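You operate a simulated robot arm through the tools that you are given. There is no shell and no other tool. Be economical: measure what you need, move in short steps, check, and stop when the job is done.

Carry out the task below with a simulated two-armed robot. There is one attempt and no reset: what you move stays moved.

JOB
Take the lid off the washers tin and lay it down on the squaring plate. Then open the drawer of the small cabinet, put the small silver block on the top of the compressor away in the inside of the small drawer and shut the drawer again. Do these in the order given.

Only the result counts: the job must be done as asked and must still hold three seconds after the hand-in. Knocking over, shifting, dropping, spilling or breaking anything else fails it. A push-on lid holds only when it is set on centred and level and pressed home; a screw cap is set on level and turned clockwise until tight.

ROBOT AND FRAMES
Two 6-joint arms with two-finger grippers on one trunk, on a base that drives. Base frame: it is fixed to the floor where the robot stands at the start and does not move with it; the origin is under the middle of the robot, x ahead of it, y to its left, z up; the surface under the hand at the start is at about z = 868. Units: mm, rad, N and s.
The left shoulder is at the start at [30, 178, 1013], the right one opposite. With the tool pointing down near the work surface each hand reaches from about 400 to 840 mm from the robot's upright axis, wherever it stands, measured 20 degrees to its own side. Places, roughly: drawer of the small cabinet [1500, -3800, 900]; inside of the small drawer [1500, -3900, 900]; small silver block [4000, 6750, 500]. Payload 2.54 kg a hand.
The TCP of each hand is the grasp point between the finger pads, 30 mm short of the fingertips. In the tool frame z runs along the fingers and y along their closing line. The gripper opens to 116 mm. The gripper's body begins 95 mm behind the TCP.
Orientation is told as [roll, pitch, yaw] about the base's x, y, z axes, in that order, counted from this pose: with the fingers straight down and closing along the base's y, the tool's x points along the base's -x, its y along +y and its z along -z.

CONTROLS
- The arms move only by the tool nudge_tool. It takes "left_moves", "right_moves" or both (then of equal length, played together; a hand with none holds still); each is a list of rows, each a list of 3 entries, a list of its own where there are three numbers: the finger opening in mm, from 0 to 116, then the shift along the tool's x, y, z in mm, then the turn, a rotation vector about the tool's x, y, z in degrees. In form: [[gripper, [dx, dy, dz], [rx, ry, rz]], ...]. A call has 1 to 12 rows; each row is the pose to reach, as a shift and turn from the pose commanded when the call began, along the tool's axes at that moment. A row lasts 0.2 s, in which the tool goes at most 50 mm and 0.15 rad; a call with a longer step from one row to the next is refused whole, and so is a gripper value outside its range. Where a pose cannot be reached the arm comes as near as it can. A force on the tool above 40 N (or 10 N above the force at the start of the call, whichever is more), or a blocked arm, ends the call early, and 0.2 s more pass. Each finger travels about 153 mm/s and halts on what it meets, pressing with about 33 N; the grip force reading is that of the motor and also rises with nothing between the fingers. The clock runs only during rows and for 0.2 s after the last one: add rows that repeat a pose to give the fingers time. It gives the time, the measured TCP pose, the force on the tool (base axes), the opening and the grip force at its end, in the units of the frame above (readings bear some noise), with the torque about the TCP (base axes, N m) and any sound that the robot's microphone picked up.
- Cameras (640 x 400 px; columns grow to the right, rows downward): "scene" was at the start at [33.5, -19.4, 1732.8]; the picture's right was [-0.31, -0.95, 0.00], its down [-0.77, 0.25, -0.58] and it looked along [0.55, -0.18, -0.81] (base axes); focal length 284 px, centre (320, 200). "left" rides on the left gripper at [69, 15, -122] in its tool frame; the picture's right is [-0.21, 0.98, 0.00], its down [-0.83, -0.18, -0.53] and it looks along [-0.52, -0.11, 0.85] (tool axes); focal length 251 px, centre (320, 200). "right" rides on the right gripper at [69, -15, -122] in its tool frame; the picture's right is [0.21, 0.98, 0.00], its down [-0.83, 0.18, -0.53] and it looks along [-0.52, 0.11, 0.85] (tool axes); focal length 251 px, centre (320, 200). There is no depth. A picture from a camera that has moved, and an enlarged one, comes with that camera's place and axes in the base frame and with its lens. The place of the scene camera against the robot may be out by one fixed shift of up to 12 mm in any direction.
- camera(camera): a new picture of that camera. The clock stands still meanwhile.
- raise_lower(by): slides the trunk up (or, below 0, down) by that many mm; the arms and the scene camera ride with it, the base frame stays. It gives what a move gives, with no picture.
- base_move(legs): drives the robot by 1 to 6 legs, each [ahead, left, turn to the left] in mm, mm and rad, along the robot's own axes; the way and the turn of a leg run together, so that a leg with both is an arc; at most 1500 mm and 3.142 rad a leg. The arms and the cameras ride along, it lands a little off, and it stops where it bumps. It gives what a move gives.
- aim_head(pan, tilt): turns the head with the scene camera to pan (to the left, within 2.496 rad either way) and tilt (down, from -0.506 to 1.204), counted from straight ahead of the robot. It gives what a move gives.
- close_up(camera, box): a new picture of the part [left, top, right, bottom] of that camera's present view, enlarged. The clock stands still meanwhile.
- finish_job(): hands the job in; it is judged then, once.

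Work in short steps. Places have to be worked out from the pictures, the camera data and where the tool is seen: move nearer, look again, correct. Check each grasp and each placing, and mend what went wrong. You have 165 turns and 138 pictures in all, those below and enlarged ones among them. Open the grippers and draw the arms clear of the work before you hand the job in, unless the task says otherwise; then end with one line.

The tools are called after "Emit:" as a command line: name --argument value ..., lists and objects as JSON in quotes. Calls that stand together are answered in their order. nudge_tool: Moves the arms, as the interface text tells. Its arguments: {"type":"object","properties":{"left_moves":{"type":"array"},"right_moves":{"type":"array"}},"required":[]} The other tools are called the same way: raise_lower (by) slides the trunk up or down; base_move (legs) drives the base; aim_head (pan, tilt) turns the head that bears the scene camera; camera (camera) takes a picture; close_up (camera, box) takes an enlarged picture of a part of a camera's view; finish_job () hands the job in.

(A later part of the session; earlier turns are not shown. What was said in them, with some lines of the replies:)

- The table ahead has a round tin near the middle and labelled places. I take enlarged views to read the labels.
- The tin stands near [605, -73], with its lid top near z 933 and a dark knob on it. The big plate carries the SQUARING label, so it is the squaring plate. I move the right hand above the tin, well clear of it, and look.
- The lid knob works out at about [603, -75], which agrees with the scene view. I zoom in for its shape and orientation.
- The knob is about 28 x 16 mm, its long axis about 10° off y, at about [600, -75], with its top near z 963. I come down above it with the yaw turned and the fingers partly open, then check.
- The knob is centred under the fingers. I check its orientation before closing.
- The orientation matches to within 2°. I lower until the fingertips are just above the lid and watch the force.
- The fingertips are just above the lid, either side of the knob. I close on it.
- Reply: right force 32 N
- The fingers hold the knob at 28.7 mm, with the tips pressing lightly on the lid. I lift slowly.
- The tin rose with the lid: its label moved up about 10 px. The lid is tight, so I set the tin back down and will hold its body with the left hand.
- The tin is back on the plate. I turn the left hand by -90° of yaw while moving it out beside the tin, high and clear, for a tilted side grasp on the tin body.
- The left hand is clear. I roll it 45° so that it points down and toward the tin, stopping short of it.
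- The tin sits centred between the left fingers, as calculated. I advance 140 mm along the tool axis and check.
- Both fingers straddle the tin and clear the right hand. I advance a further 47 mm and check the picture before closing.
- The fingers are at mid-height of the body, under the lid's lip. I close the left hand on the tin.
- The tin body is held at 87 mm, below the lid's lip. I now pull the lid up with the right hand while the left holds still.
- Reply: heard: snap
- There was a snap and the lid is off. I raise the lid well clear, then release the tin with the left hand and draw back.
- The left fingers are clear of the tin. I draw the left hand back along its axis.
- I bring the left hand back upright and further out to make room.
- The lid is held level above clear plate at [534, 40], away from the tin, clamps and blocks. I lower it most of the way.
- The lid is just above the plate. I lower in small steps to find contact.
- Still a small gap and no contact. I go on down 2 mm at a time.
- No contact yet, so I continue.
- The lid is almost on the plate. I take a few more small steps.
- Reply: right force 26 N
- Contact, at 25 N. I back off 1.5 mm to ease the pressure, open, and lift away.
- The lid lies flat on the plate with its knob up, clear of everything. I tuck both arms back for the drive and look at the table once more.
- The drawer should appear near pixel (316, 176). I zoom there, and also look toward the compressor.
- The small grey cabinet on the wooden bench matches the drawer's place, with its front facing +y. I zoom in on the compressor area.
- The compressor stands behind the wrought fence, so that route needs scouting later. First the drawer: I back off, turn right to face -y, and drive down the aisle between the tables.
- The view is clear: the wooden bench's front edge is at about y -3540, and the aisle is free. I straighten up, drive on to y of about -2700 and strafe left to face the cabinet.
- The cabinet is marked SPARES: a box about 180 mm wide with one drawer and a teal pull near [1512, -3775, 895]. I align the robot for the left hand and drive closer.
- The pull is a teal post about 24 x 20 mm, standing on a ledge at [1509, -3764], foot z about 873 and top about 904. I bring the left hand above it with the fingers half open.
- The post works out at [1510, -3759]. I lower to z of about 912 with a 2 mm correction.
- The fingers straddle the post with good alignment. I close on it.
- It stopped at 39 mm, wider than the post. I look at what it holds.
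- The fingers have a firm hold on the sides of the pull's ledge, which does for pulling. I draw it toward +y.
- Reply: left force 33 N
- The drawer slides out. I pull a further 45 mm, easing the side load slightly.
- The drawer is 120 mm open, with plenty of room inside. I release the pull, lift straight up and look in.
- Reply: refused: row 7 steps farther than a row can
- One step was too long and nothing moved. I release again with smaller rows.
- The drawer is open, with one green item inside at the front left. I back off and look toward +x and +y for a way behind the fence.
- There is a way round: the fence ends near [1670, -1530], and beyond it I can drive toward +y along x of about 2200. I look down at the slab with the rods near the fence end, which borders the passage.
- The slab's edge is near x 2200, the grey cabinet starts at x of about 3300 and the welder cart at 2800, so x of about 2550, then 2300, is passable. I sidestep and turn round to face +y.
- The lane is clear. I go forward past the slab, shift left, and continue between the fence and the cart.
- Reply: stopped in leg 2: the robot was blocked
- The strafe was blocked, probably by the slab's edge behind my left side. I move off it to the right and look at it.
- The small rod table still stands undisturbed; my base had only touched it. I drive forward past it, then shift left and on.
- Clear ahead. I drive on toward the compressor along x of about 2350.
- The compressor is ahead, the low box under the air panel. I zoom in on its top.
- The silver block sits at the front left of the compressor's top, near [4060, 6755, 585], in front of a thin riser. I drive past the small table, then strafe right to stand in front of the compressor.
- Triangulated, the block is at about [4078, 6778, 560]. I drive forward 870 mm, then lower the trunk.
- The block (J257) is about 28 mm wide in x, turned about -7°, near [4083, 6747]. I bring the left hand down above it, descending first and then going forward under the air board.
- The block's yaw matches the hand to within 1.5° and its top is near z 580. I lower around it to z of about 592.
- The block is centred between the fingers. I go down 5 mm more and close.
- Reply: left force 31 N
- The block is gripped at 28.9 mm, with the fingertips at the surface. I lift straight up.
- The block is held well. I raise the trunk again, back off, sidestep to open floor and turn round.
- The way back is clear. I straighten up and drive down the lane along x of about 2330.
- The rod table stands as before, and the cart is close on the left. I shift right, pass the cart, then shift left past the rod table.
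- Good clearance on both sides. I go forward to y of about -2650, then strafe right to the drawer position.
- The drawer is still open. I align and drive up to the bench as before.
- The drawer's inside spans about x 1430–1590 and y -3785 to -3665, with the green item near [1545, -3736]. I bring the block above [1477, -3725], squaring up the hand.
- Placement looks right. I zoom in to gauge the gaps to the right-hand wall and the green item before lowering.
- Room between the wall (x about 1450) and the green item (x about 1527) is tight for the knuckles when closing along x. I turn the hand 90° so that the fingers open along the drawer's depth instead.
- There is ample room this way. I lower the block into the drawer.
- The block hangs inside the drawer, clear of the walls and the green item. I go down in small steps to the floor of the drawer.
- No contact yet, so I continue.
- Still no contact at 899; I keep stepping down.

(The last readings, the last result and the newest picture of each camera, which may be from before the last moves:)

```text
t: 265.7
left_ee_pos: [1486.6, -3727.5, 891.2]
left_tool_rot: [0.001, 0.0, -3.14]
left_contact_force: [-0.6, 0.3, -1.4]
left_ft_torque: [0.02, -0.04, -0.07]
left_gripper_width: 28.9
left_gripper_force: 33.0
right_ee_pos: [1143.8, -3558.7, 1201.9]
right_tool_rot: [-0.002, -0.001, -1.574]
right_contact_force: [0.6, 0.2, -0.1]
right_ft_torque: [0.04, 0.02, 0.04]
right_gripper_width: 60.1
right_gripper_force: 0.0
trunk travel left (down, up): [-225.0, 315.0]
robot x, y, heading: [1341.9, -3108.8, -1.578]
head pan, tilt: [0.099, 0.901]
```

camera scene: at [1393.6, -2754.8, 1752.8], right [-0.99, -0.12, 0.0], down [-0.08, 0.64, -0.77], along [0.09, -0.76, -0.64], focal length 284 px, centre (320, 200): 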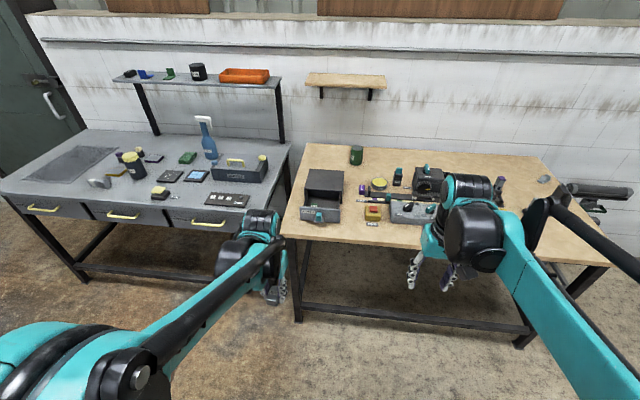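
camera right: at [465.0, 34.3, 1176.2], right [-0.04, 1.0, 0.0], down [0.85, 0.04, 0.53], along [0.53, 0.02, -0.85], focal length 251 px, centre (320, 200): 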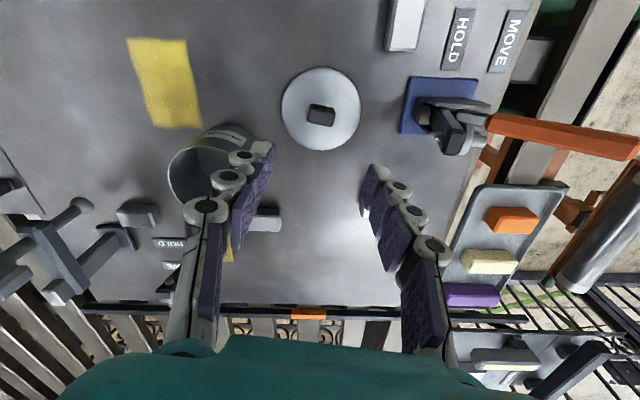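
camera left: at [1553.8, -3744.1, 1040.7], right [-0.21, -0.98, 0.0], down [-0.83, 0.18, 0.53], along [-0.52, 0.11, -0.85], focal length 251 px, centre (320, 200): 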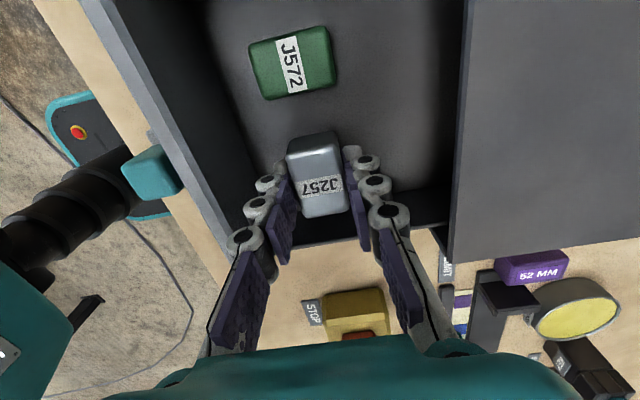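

Emit:
nudge_tool --left_moves '[[12, [0, 0, 1.5], [0, 0, 0]], [12, [0, 0, 3], [0, 0, 0]], [12, [0, 0, 4.5], [0, 0, 0]], [12, [0, 0, 6], [0, 0, 0]], [12, [0, 0, 6], [0, 0, 0]]]'

Emit:
camera --camera "left"

```text
t: 266.6
left_ee_pos: [1485.7, -3727.1, 890.0]
left_tool_rot: [0.003, 0.001, -3.141]
left_contact_force: [-0.1, -1.0, 30.8]
left_ft_torque: [0.21, 0.21, -0.04]
left_gripper_width: 29.0
left_gripper_force: 33.1
right_ee_pos: [1143.3, -3556.5, 1202.9]
right_tool_rot: [0.0, 0.0, -1.575]
right_contact_force: [0.2, -0.5, 0.3]
right_ft_torque: [0.02, -0.02, 0.01]
right_gripper_width: 60.0
right_gripper_force: 0.0
trunk travel left (down, up): [-225.0, 315.0]
robot x, y, heading: [1341.5, -3111.2, -1.573]
head pan, tilt: [0.099, 0.901]
stopped in row 4 (left hand): the force on the tool passed its limit at 44 N (the readings are from after the stop); the commanded pose is now the measured one
```

```text
44 pictures are left
camera left: at [1554.3, -3741.7, 1010.4], right [-0.21, -0.98, 0.0], down [-0.83, 0.18, 0.53], along [-0.52, 0.11, -0.85], focal length 251 px, centre (320, 200)
```

left: 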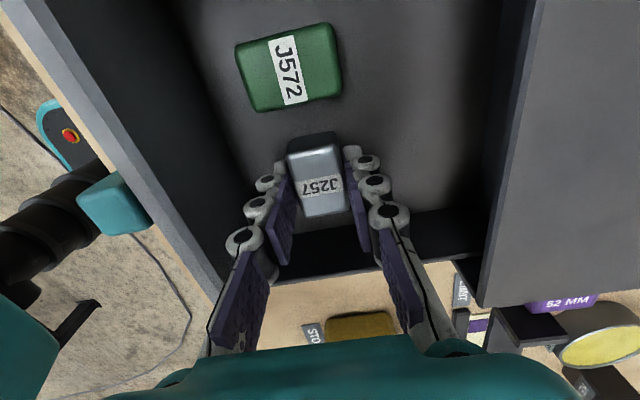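

The block is on the drawer floor. I ease off 1 mm, open modestly, and lift out straight.

Emit:
nudge_tool --left_moves '[[20, [0, 0, -1], [0, 0, 0]], [36, [0, 0, -1], [0, 0, 0]], [44, [0, 0, -1], [0, 0, 0]], [44, [0, 0, -1], [0, 0, 0]], [44, [0, 0, -30], [0, 0, 0]], [44, [0, 0, -70], [0, 0, 0]], [44, [0, 0, -115], [0, 0, 0]], [44, [0, 0, -160], [0, 0, 0]], [44, [0, 0, -200], [0, 0, 0]], [44, [0, 0, -200], [0, 0, 0]]]'

Emit:
camera --camera "left"

Emit:
close_up --camera "scene" --box '[240, 130, 400, 230]'

```text
t: 268.8
left_ee_pos: [1487.1, -3726.7, 1086.9]
left_tool_rot: [-0.001, 0.001, -3.14]
left_contact_force: [-0.3, 0.5, 0.0]
left_ft_torque: [0.0, -0.01, 0.02]
left_gripper_width: 43.7
left_gripper_force: 0.1
right_ee_pos: [1142.0, -3558.4, 1201.1]
right_tool_rot: [0.0, -0.001, -1.574]
right_contact_force: [-0.7, -0.1, -0.3]
right_ft_torque: [0.02, 0.01, 0.0]
right_gripper_width: 59.8
right_gripper_force: 0.1
trunk travel left (down, up): [-225.0, 315.0]
robot x, y, heading: [1342.2, -3101.5, -1.572]
head pan, tilt: [0.099, 0.901]
```

```text
43 pictures are left
camera left: at [1554.8, -3741.4, 1207.9], right [-0.21, -0.98, 0.0], down [-0.83, 0.18, 0.53], along [-0.52, 0.11, -0.85], focal length 251 px, centre (320, 200)
```

left: 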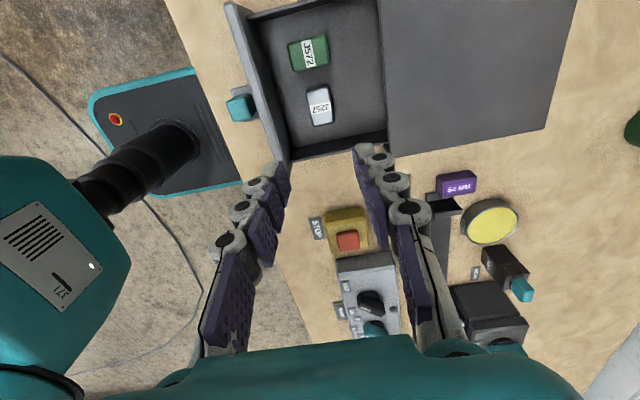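

```text
4.00 times, centred on (320, 180) of scene
camera zoom: at [1345.4, -3150.3, 1736.6], right [-1.0, -0.1, 0.0], down [-0.07, 0.78, -0.62], along [0.06, -0.62, -0.78], focal length 1135 px, centre (320, 280)
```

zoom: 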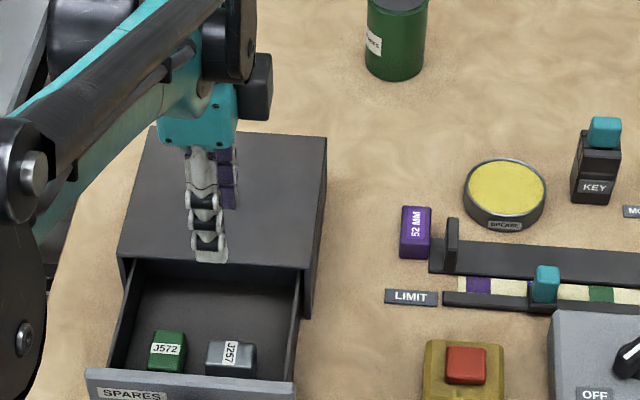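

The silver block J257 lies in the drawer beside the green item. I turn the hand back, close the fingers and position in front of the drawer pull, to push it shut.

Emit:
nudge_tool --left_moves '[[44, [2, -12, 0], [0, 0, -8.2]], [40, [4, -24, 0], [0, 0, -16.4]], [30, [6, -36, 0], [0, 0, -24.6]], [20, [8, -50, 0], [0, 0, -32.8]], [10, [10, -62, 0], [0, 0, -41]], [2, [12, -75, 0], [0, 0, -49.2]], [2, [14, -87, 0], [0, 0, -57.4]], [2, [16, -100, 0], [0, 0, -65.6]], [2, [18, -112, 0], [0, 0, -73.8]], [2, [20, -125, 0], [0, 0, -82]], [2, [23, -142, 0], [0, 0, -90]], [2, [23, -142, 0], [0, 0, -90]]]'

Emit:
camera --camera "left"

```text
t: 271.4
left_ee_pos: [1508.3, -3587.6, 1083.9]
left_tool_rot: [0.0, -0.001, -1.567]
left_contact_force: [-0.1, 0.1, -0.2]
left_ft_torque: [-0.01, 0.0, 0.0]
left_gripper_width: 0.0
left_gripper_force: 28.7
right_ee_pos: [1142.0, -3559.6, 1201.1]
right_tool_rot: [-0.002, 0.0, -1.574]
right_contact_force: [0.0, -1.0, -0.8]
right_ft_torque: [-0.01, -0.04, -0.01]
right_gripper_width: 59.8
right_gripper_force: 0.1
trunk travel left (down, up): [-225.0, 315.0]
robot x, y, heading: [1340.9, -3105.4, -1.577]
head pan, tilt: [0.099, 0.901]
```

```text
41 pictures are left
camera left: at [1522.3, -3517.4, 1205.9], right [0.98, -0.21, 0.0], down [-0.18, -0.83, 0.53], along [-0.11, -0.52, -0.85], focal length 251 px, centre (320, 200)
```

left: 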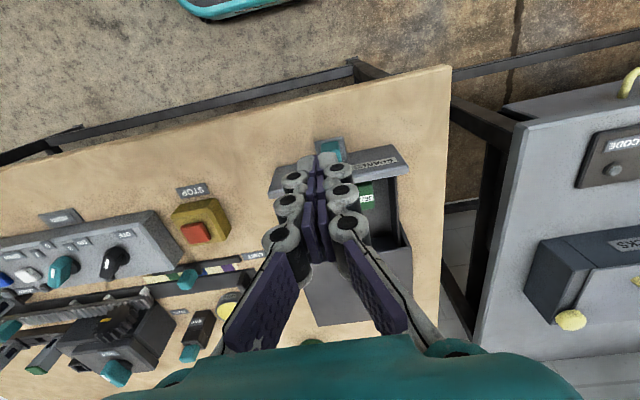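

The pull post is at [1507, -3640]. I lower in front of it to z of about 913.

Emit:
nudge_tool --left_moves '[[2, [0, 0, 40], [0, 0, 0]], [2, [0, 0, 80], [0, 0, 0]], [2, [0, 0, 120], [0, 0, 0]], [2, [0, 0, 150], [0, 0, 0]], [2, [0, 0, 171], [0, 0, 0]], [2, [0, 0, 171], [0, 0, 0]]]'

Emit:
close_up --camera "scene" --box '[240, 160, 368, 240]'

Emit:
camera --camera "left"

```text
t: 272.8
left_ee_pos: [1508.7, -3587.1, 914.1]
left_tool_rot: [-0.001, -0.001, -1.569]
left_contact_force: [-0.4, 0.3, 0.3]
left_ft_torque: [-0.02, 0.04, 0.0]
left_gripper_width: 0.0
left_gripper_force: 29.1
right_ee_pos: [1142.9, -3557.0, 1202.2]
right_tool_rot: [-0.001, 0.001, -1.575]
right_contact_force: [-0.6, 0.5, -0.1]
right_ft_torque: [-0.01, 0.02, 0.0]
right_gripper_width: 60.1
right_gripper_force: 0.1
trunk travel left (down, up): [-225.0, 315.0]
robot x, y, heading: [1342.2, -3106.4, -1.573]
head pan, tilt: [0.099, 0.901]
```

```text
5.00 times, centred on (304, 200) of scene
camera zoom: at [1345.2, -3149.2, 1736.7], right [-1.0, -0.1, 0.0], down [-0.07, 0.78, -0.62], along [0.06, -0.62, -0.78], focal length 1419 px, centre (400, 200)
```

zoom: 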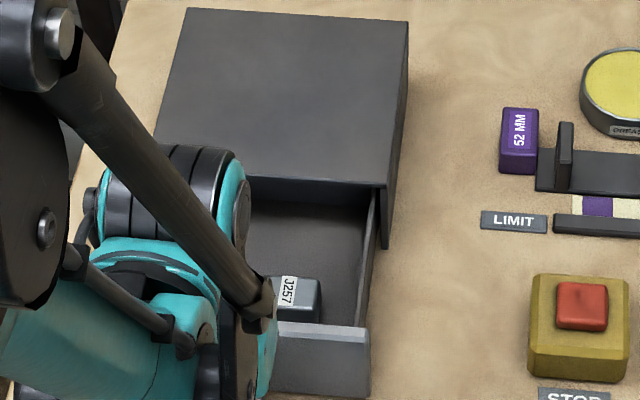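

```text
39 pictures are left
camera left: at [1523.1, -3517.6, 1035.6], right [0.98, -0.21, 0.0], down [-0.18, -0.83, 0.53], along [-0.11, -0.52, -0.85], focal length 251 px, centre (320, 200)
```

left: 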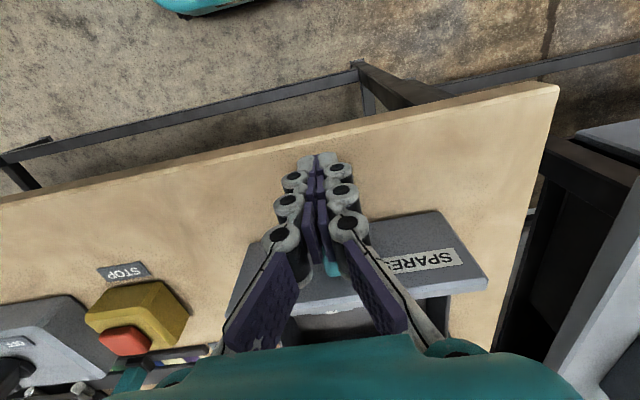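

Fingers are in front of the pull. I push slowly toward -y (tool -x).

Emit:
nudge_tool --left_moves '[[2, [-10, 0, 0], [0, 0, 0]], [2, [-20, 0, 0], [0, 0, 0]], [2, [-30, 0, 0], [0, 0, 0]], [2, [-40, 0, 0], [0, 0, 0]], [2, [-50, 0, 0], [0, 0, 0]], [2, [-60, 0, 0], [0, 0, 0]], [2, [-70, 0, 0], [0, 0, 0]], [2, [-80, 0, 0], [0, 0, 0]], [2, [-90, 0, 0], [0, 0, 0]], [2, [-100, 0, 0], [0, 0, 0]], [2, [-110, 0, 0], [0, 0, 0]], [2, [-110, 0, 0], [0, 0, 0]]]'

Emit:
close_up --camera "scene" --box '[240, 160, 368, 240]'

```text
t: 275.4
left_ee_pos: [1509.6, -3696.6, 915.1]
left_tool_rot: [0.002, 0.0, -1.568]
left_contact_force: [0.2, 0.8, 0.4]
left_ft_torque: [-0.01, 0.02, 0.0]
left_gripper_width: 0.0
left_gripper_force: 28.7
right_ee_pos: [1143.2, -3559.4, 1202.6]
right_tool_rot: [-0.001, 0.0, -1.576]
right_contact_force: [0.7, 0.2, 0.7]
right_ft_torque: [-0.01, 0.02, -0.03]
right_gripper_width: 59.9
right_gripper_force: 0.0
trunk travel left (down, up): [-225.0, 315.0]
robot x, y, heading: [1344.1, -3109.7, -1.575]
head pan, tilt: [0.099, 0.901]
```

```text
5.00 times, centred on (304, 200) of scene
camera zoom: at [1345.3, -3149.5, 1736.6], right [-1.0, -0.1, 0.0], down [-0.07, 0.78, -0.62], along [0.06, -0.62, -0.78], focal length 1419 px, centre (400, 200)
```

zoom: 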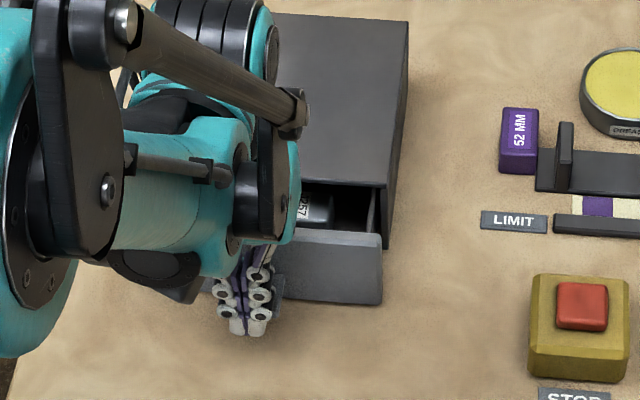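

The drawer slides smoothly. I continue until it stops.

Emit:
nudge_tool --left_moves '[[2, [-6, 0, 0], [0, 0, 0]], [2, [-12, 0, 0], [0, 0, 0]], [2, [-18, 0, 0], [0, 0, 0]], [2, [-23, 0, 0], [0, 0, 0]], [2, [-28, 0, 0], [0, 0, 0]], [2, [-32, 0, 0], [0, 0, 0]], [2, [-36, 0, 0], [0, 0, 0]], [2, [-40, 0, 0], [0, 0, 0]], [2, [-44, 0, 0], [0, 0, 0]], [2, [-48, 0, 0], [0, 0, 0]]]'

Emit:
close_up --camera "scene" --box '[240, 150, 368, 230]'

```text
t: 277.7
left_ee_pos: [1510.0, -3737.8, 916.1]
left_tool_rot: [-0.001, 0.011, -1.569]
left_contact_force: [0.2, 12.5, 1.8]
left_ft_torque: [-0.07, 0.01, -0.06]
left_gripper_width: 5.9
left_gripper_force: 28.5
right_ee_pos: [1143.3, -3556.9, 1202.1]
right_tool_rot: [-0.002, -0.002, -1.575]
right_contact_force: [-1.0, -0.1, 0.4]
right_ft_torque: [0.03, -0.01, 0.01]
right_gripper_width: 59.8
right_gripper_force: 0.0
trunk travel left (down, up): [-225.0, 315.0]
robot x, y, heading: [1342.3, -3107.9, -1.574]
head pan, tilt: [0.099, 0.901]
stopped in row 10 (left hand): the force on the tool passed its limit at 44 N (the readings are from after the stop); the commanded pose is now the measured one
```

```text
5.00 times, centred on (304, 190) of scene
camera zoom: at [1345.0, -3147.5, 1736.9], right [-1.0, -0.1, 0.0], down [-0.07, 0.78, -0.62], along [0.06, -0.62, -0.78], focal length 1419 px, centre (400, 250)
```

zoom: 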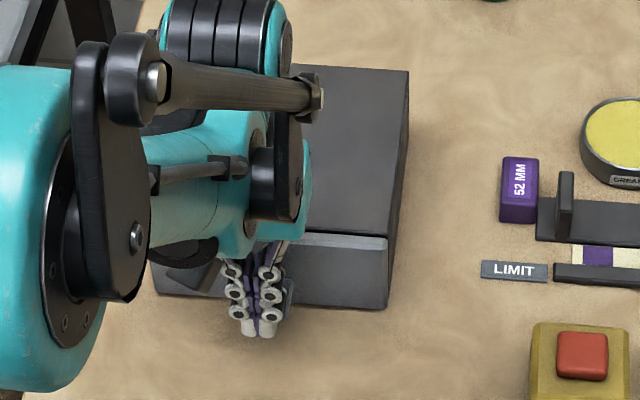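

The drawer met its stop and looks shut. I back the fingers away, raise the hand and inspect.

Emit:
nudge_tool --left_moves '[[4, [15, 0, 0], [0, 0, 0]], [4, [40, 0, 0], [0, 0, 0]], [10, [60, 0, -20], [0, 0, 0]], [30, [75, 0, -60], [0, 0, 0]], [50, [90, 0, -100], [0, 0, 0]], [60, [110, 0, -140], [0, 0, 0]], [60, [140, 0, -175], [0, 0, 0]], [60, [170, 0, -210], [0, 0, 0]], [60, [185, 0, -250], [0, 0, 0]], [60, [185, 0, -280], [0, 0, 0]]]'

Emit:
camera --camera "left"

Emit:
close_up --camera "scene" --box '[240, 140, 368, 220]'

```text
t: 279.9
left_ee_pos: [1509.8, -3558.2, 1198.3]
left_tool_rot: [0.001, 0.009, -1.569]
left_contact_force: [-0.1, -0.3, 0.4]
left_ft_torque: [0.0, 0.0, -0.01]
left_gripper_width: 59.7
left_gripper_force: 0.0
right_ee_pos: [1142.8, -3558.5, 1201.9]
right_tool_rot: [-0.001, -0.001, -1.575]
right_contact_force: [0.0, 1.0, 0.2]
right_ft_torque: [-0.03, -0.02, 0.02]
right_gripper_width: 60.0
right_gripper_force: 0.1
trunk travel left (down, up): [-225.0, 315.0]
robot x, y, heading: [1344.8, -3105.8, -1.575]
head pan, tilt: [0.099, 0.901]
```

```text
36 pictures are left
camera left: at [1523.1, -3489.5, 1320.1], right [0.98, -0.21, 0.0], down [-0.18, -0.83, 0.53], along [-0.11, -0.51, -0.85], focal length 251 px, centre (320, 200)
```

left: 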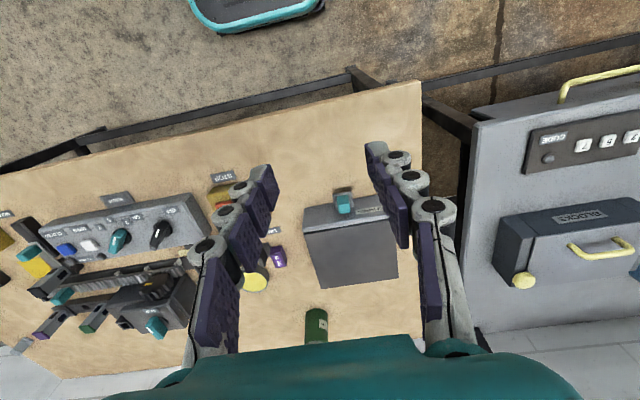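

```text
5.00 times, centred on (304, 180) of scene
camera zoom: at [1345.2, -3148.6, 1736.6], right [-1.0, -0.1, 0.0], down [-0.08, 0.78, -0.62], along [0.06, -0.62, -0.78], focal length 1419 px, centre (400, 300)
```

zoom: 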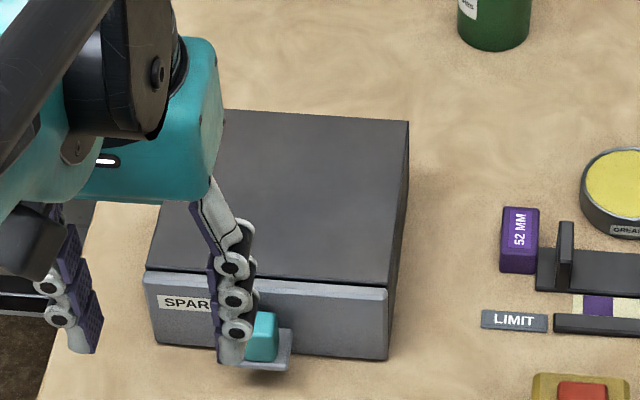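

The drawer is shut. I compare its gap with the original closed state at higher zoom.

Emit:
close_up --camera "left" --box '[290, 170, 418, 250]'

```text
5.00 times, centred on (354, 210) of left
camera zoom: at [1523.1, -3489.5, 1320.1], right [0.98, -0.21, 0.0], down [-0.18, -0.83, 0.53], along [-0.11, -0.51, -0.85], focal length 1257 px, centre (150, 150)
```

zoom: 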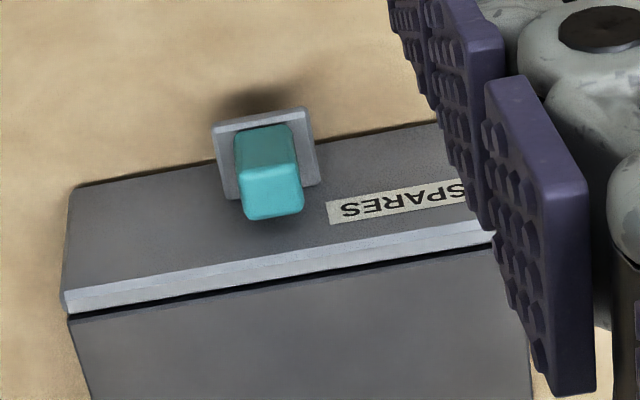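

The gap is the same thin line as before it was opened, so the drawer is fully shut. The arms are clear; I back the robot off the bench and then hand in.

Emit:
base_move --legs '[[-300, 0, 0]]'

Emit:
finish_job

```text
t: 281.9
left_ee_pos: [1510.8, -3252.5, 1197.9]
left_tool_rot: [0.002, 0.009, -1.565]
left_contact_force: [0.3, -0.1, 0.0]
left_ft_torque: [-0.07, -0.01, -0.01]
left_gripper_width: 59.5
left_gripper_force: 0.1
right_ee_pos: [1145.2, -3252.4, 1203.0]
right_tool_rot: [-0.001, 0.0, -1.571]
right_contact_force: [0.5, 0.4, 0.5]
right_ft_torque: [-0.02, 0.04, 0.02]
right_gripper_width: 59.6
right_gripper_force: 0.0
trunk travel left (down, up): [-225.0, 315.0]
robot x, y, heading: [1346.3, -2800.6, -1.571]
head pan, tilt: [0.099, 0.901]
```

```text
The job is handed in.
```

I laid the washers tin's lid on the squaring plate, put the silver block (J257) in the SPARES cabinet's drawer and shut it, all in the order given; my first pull lifted the tin about 10 mm before I set it back down, and the base bumped the small rod table once, which looked undisturbed afterwards.
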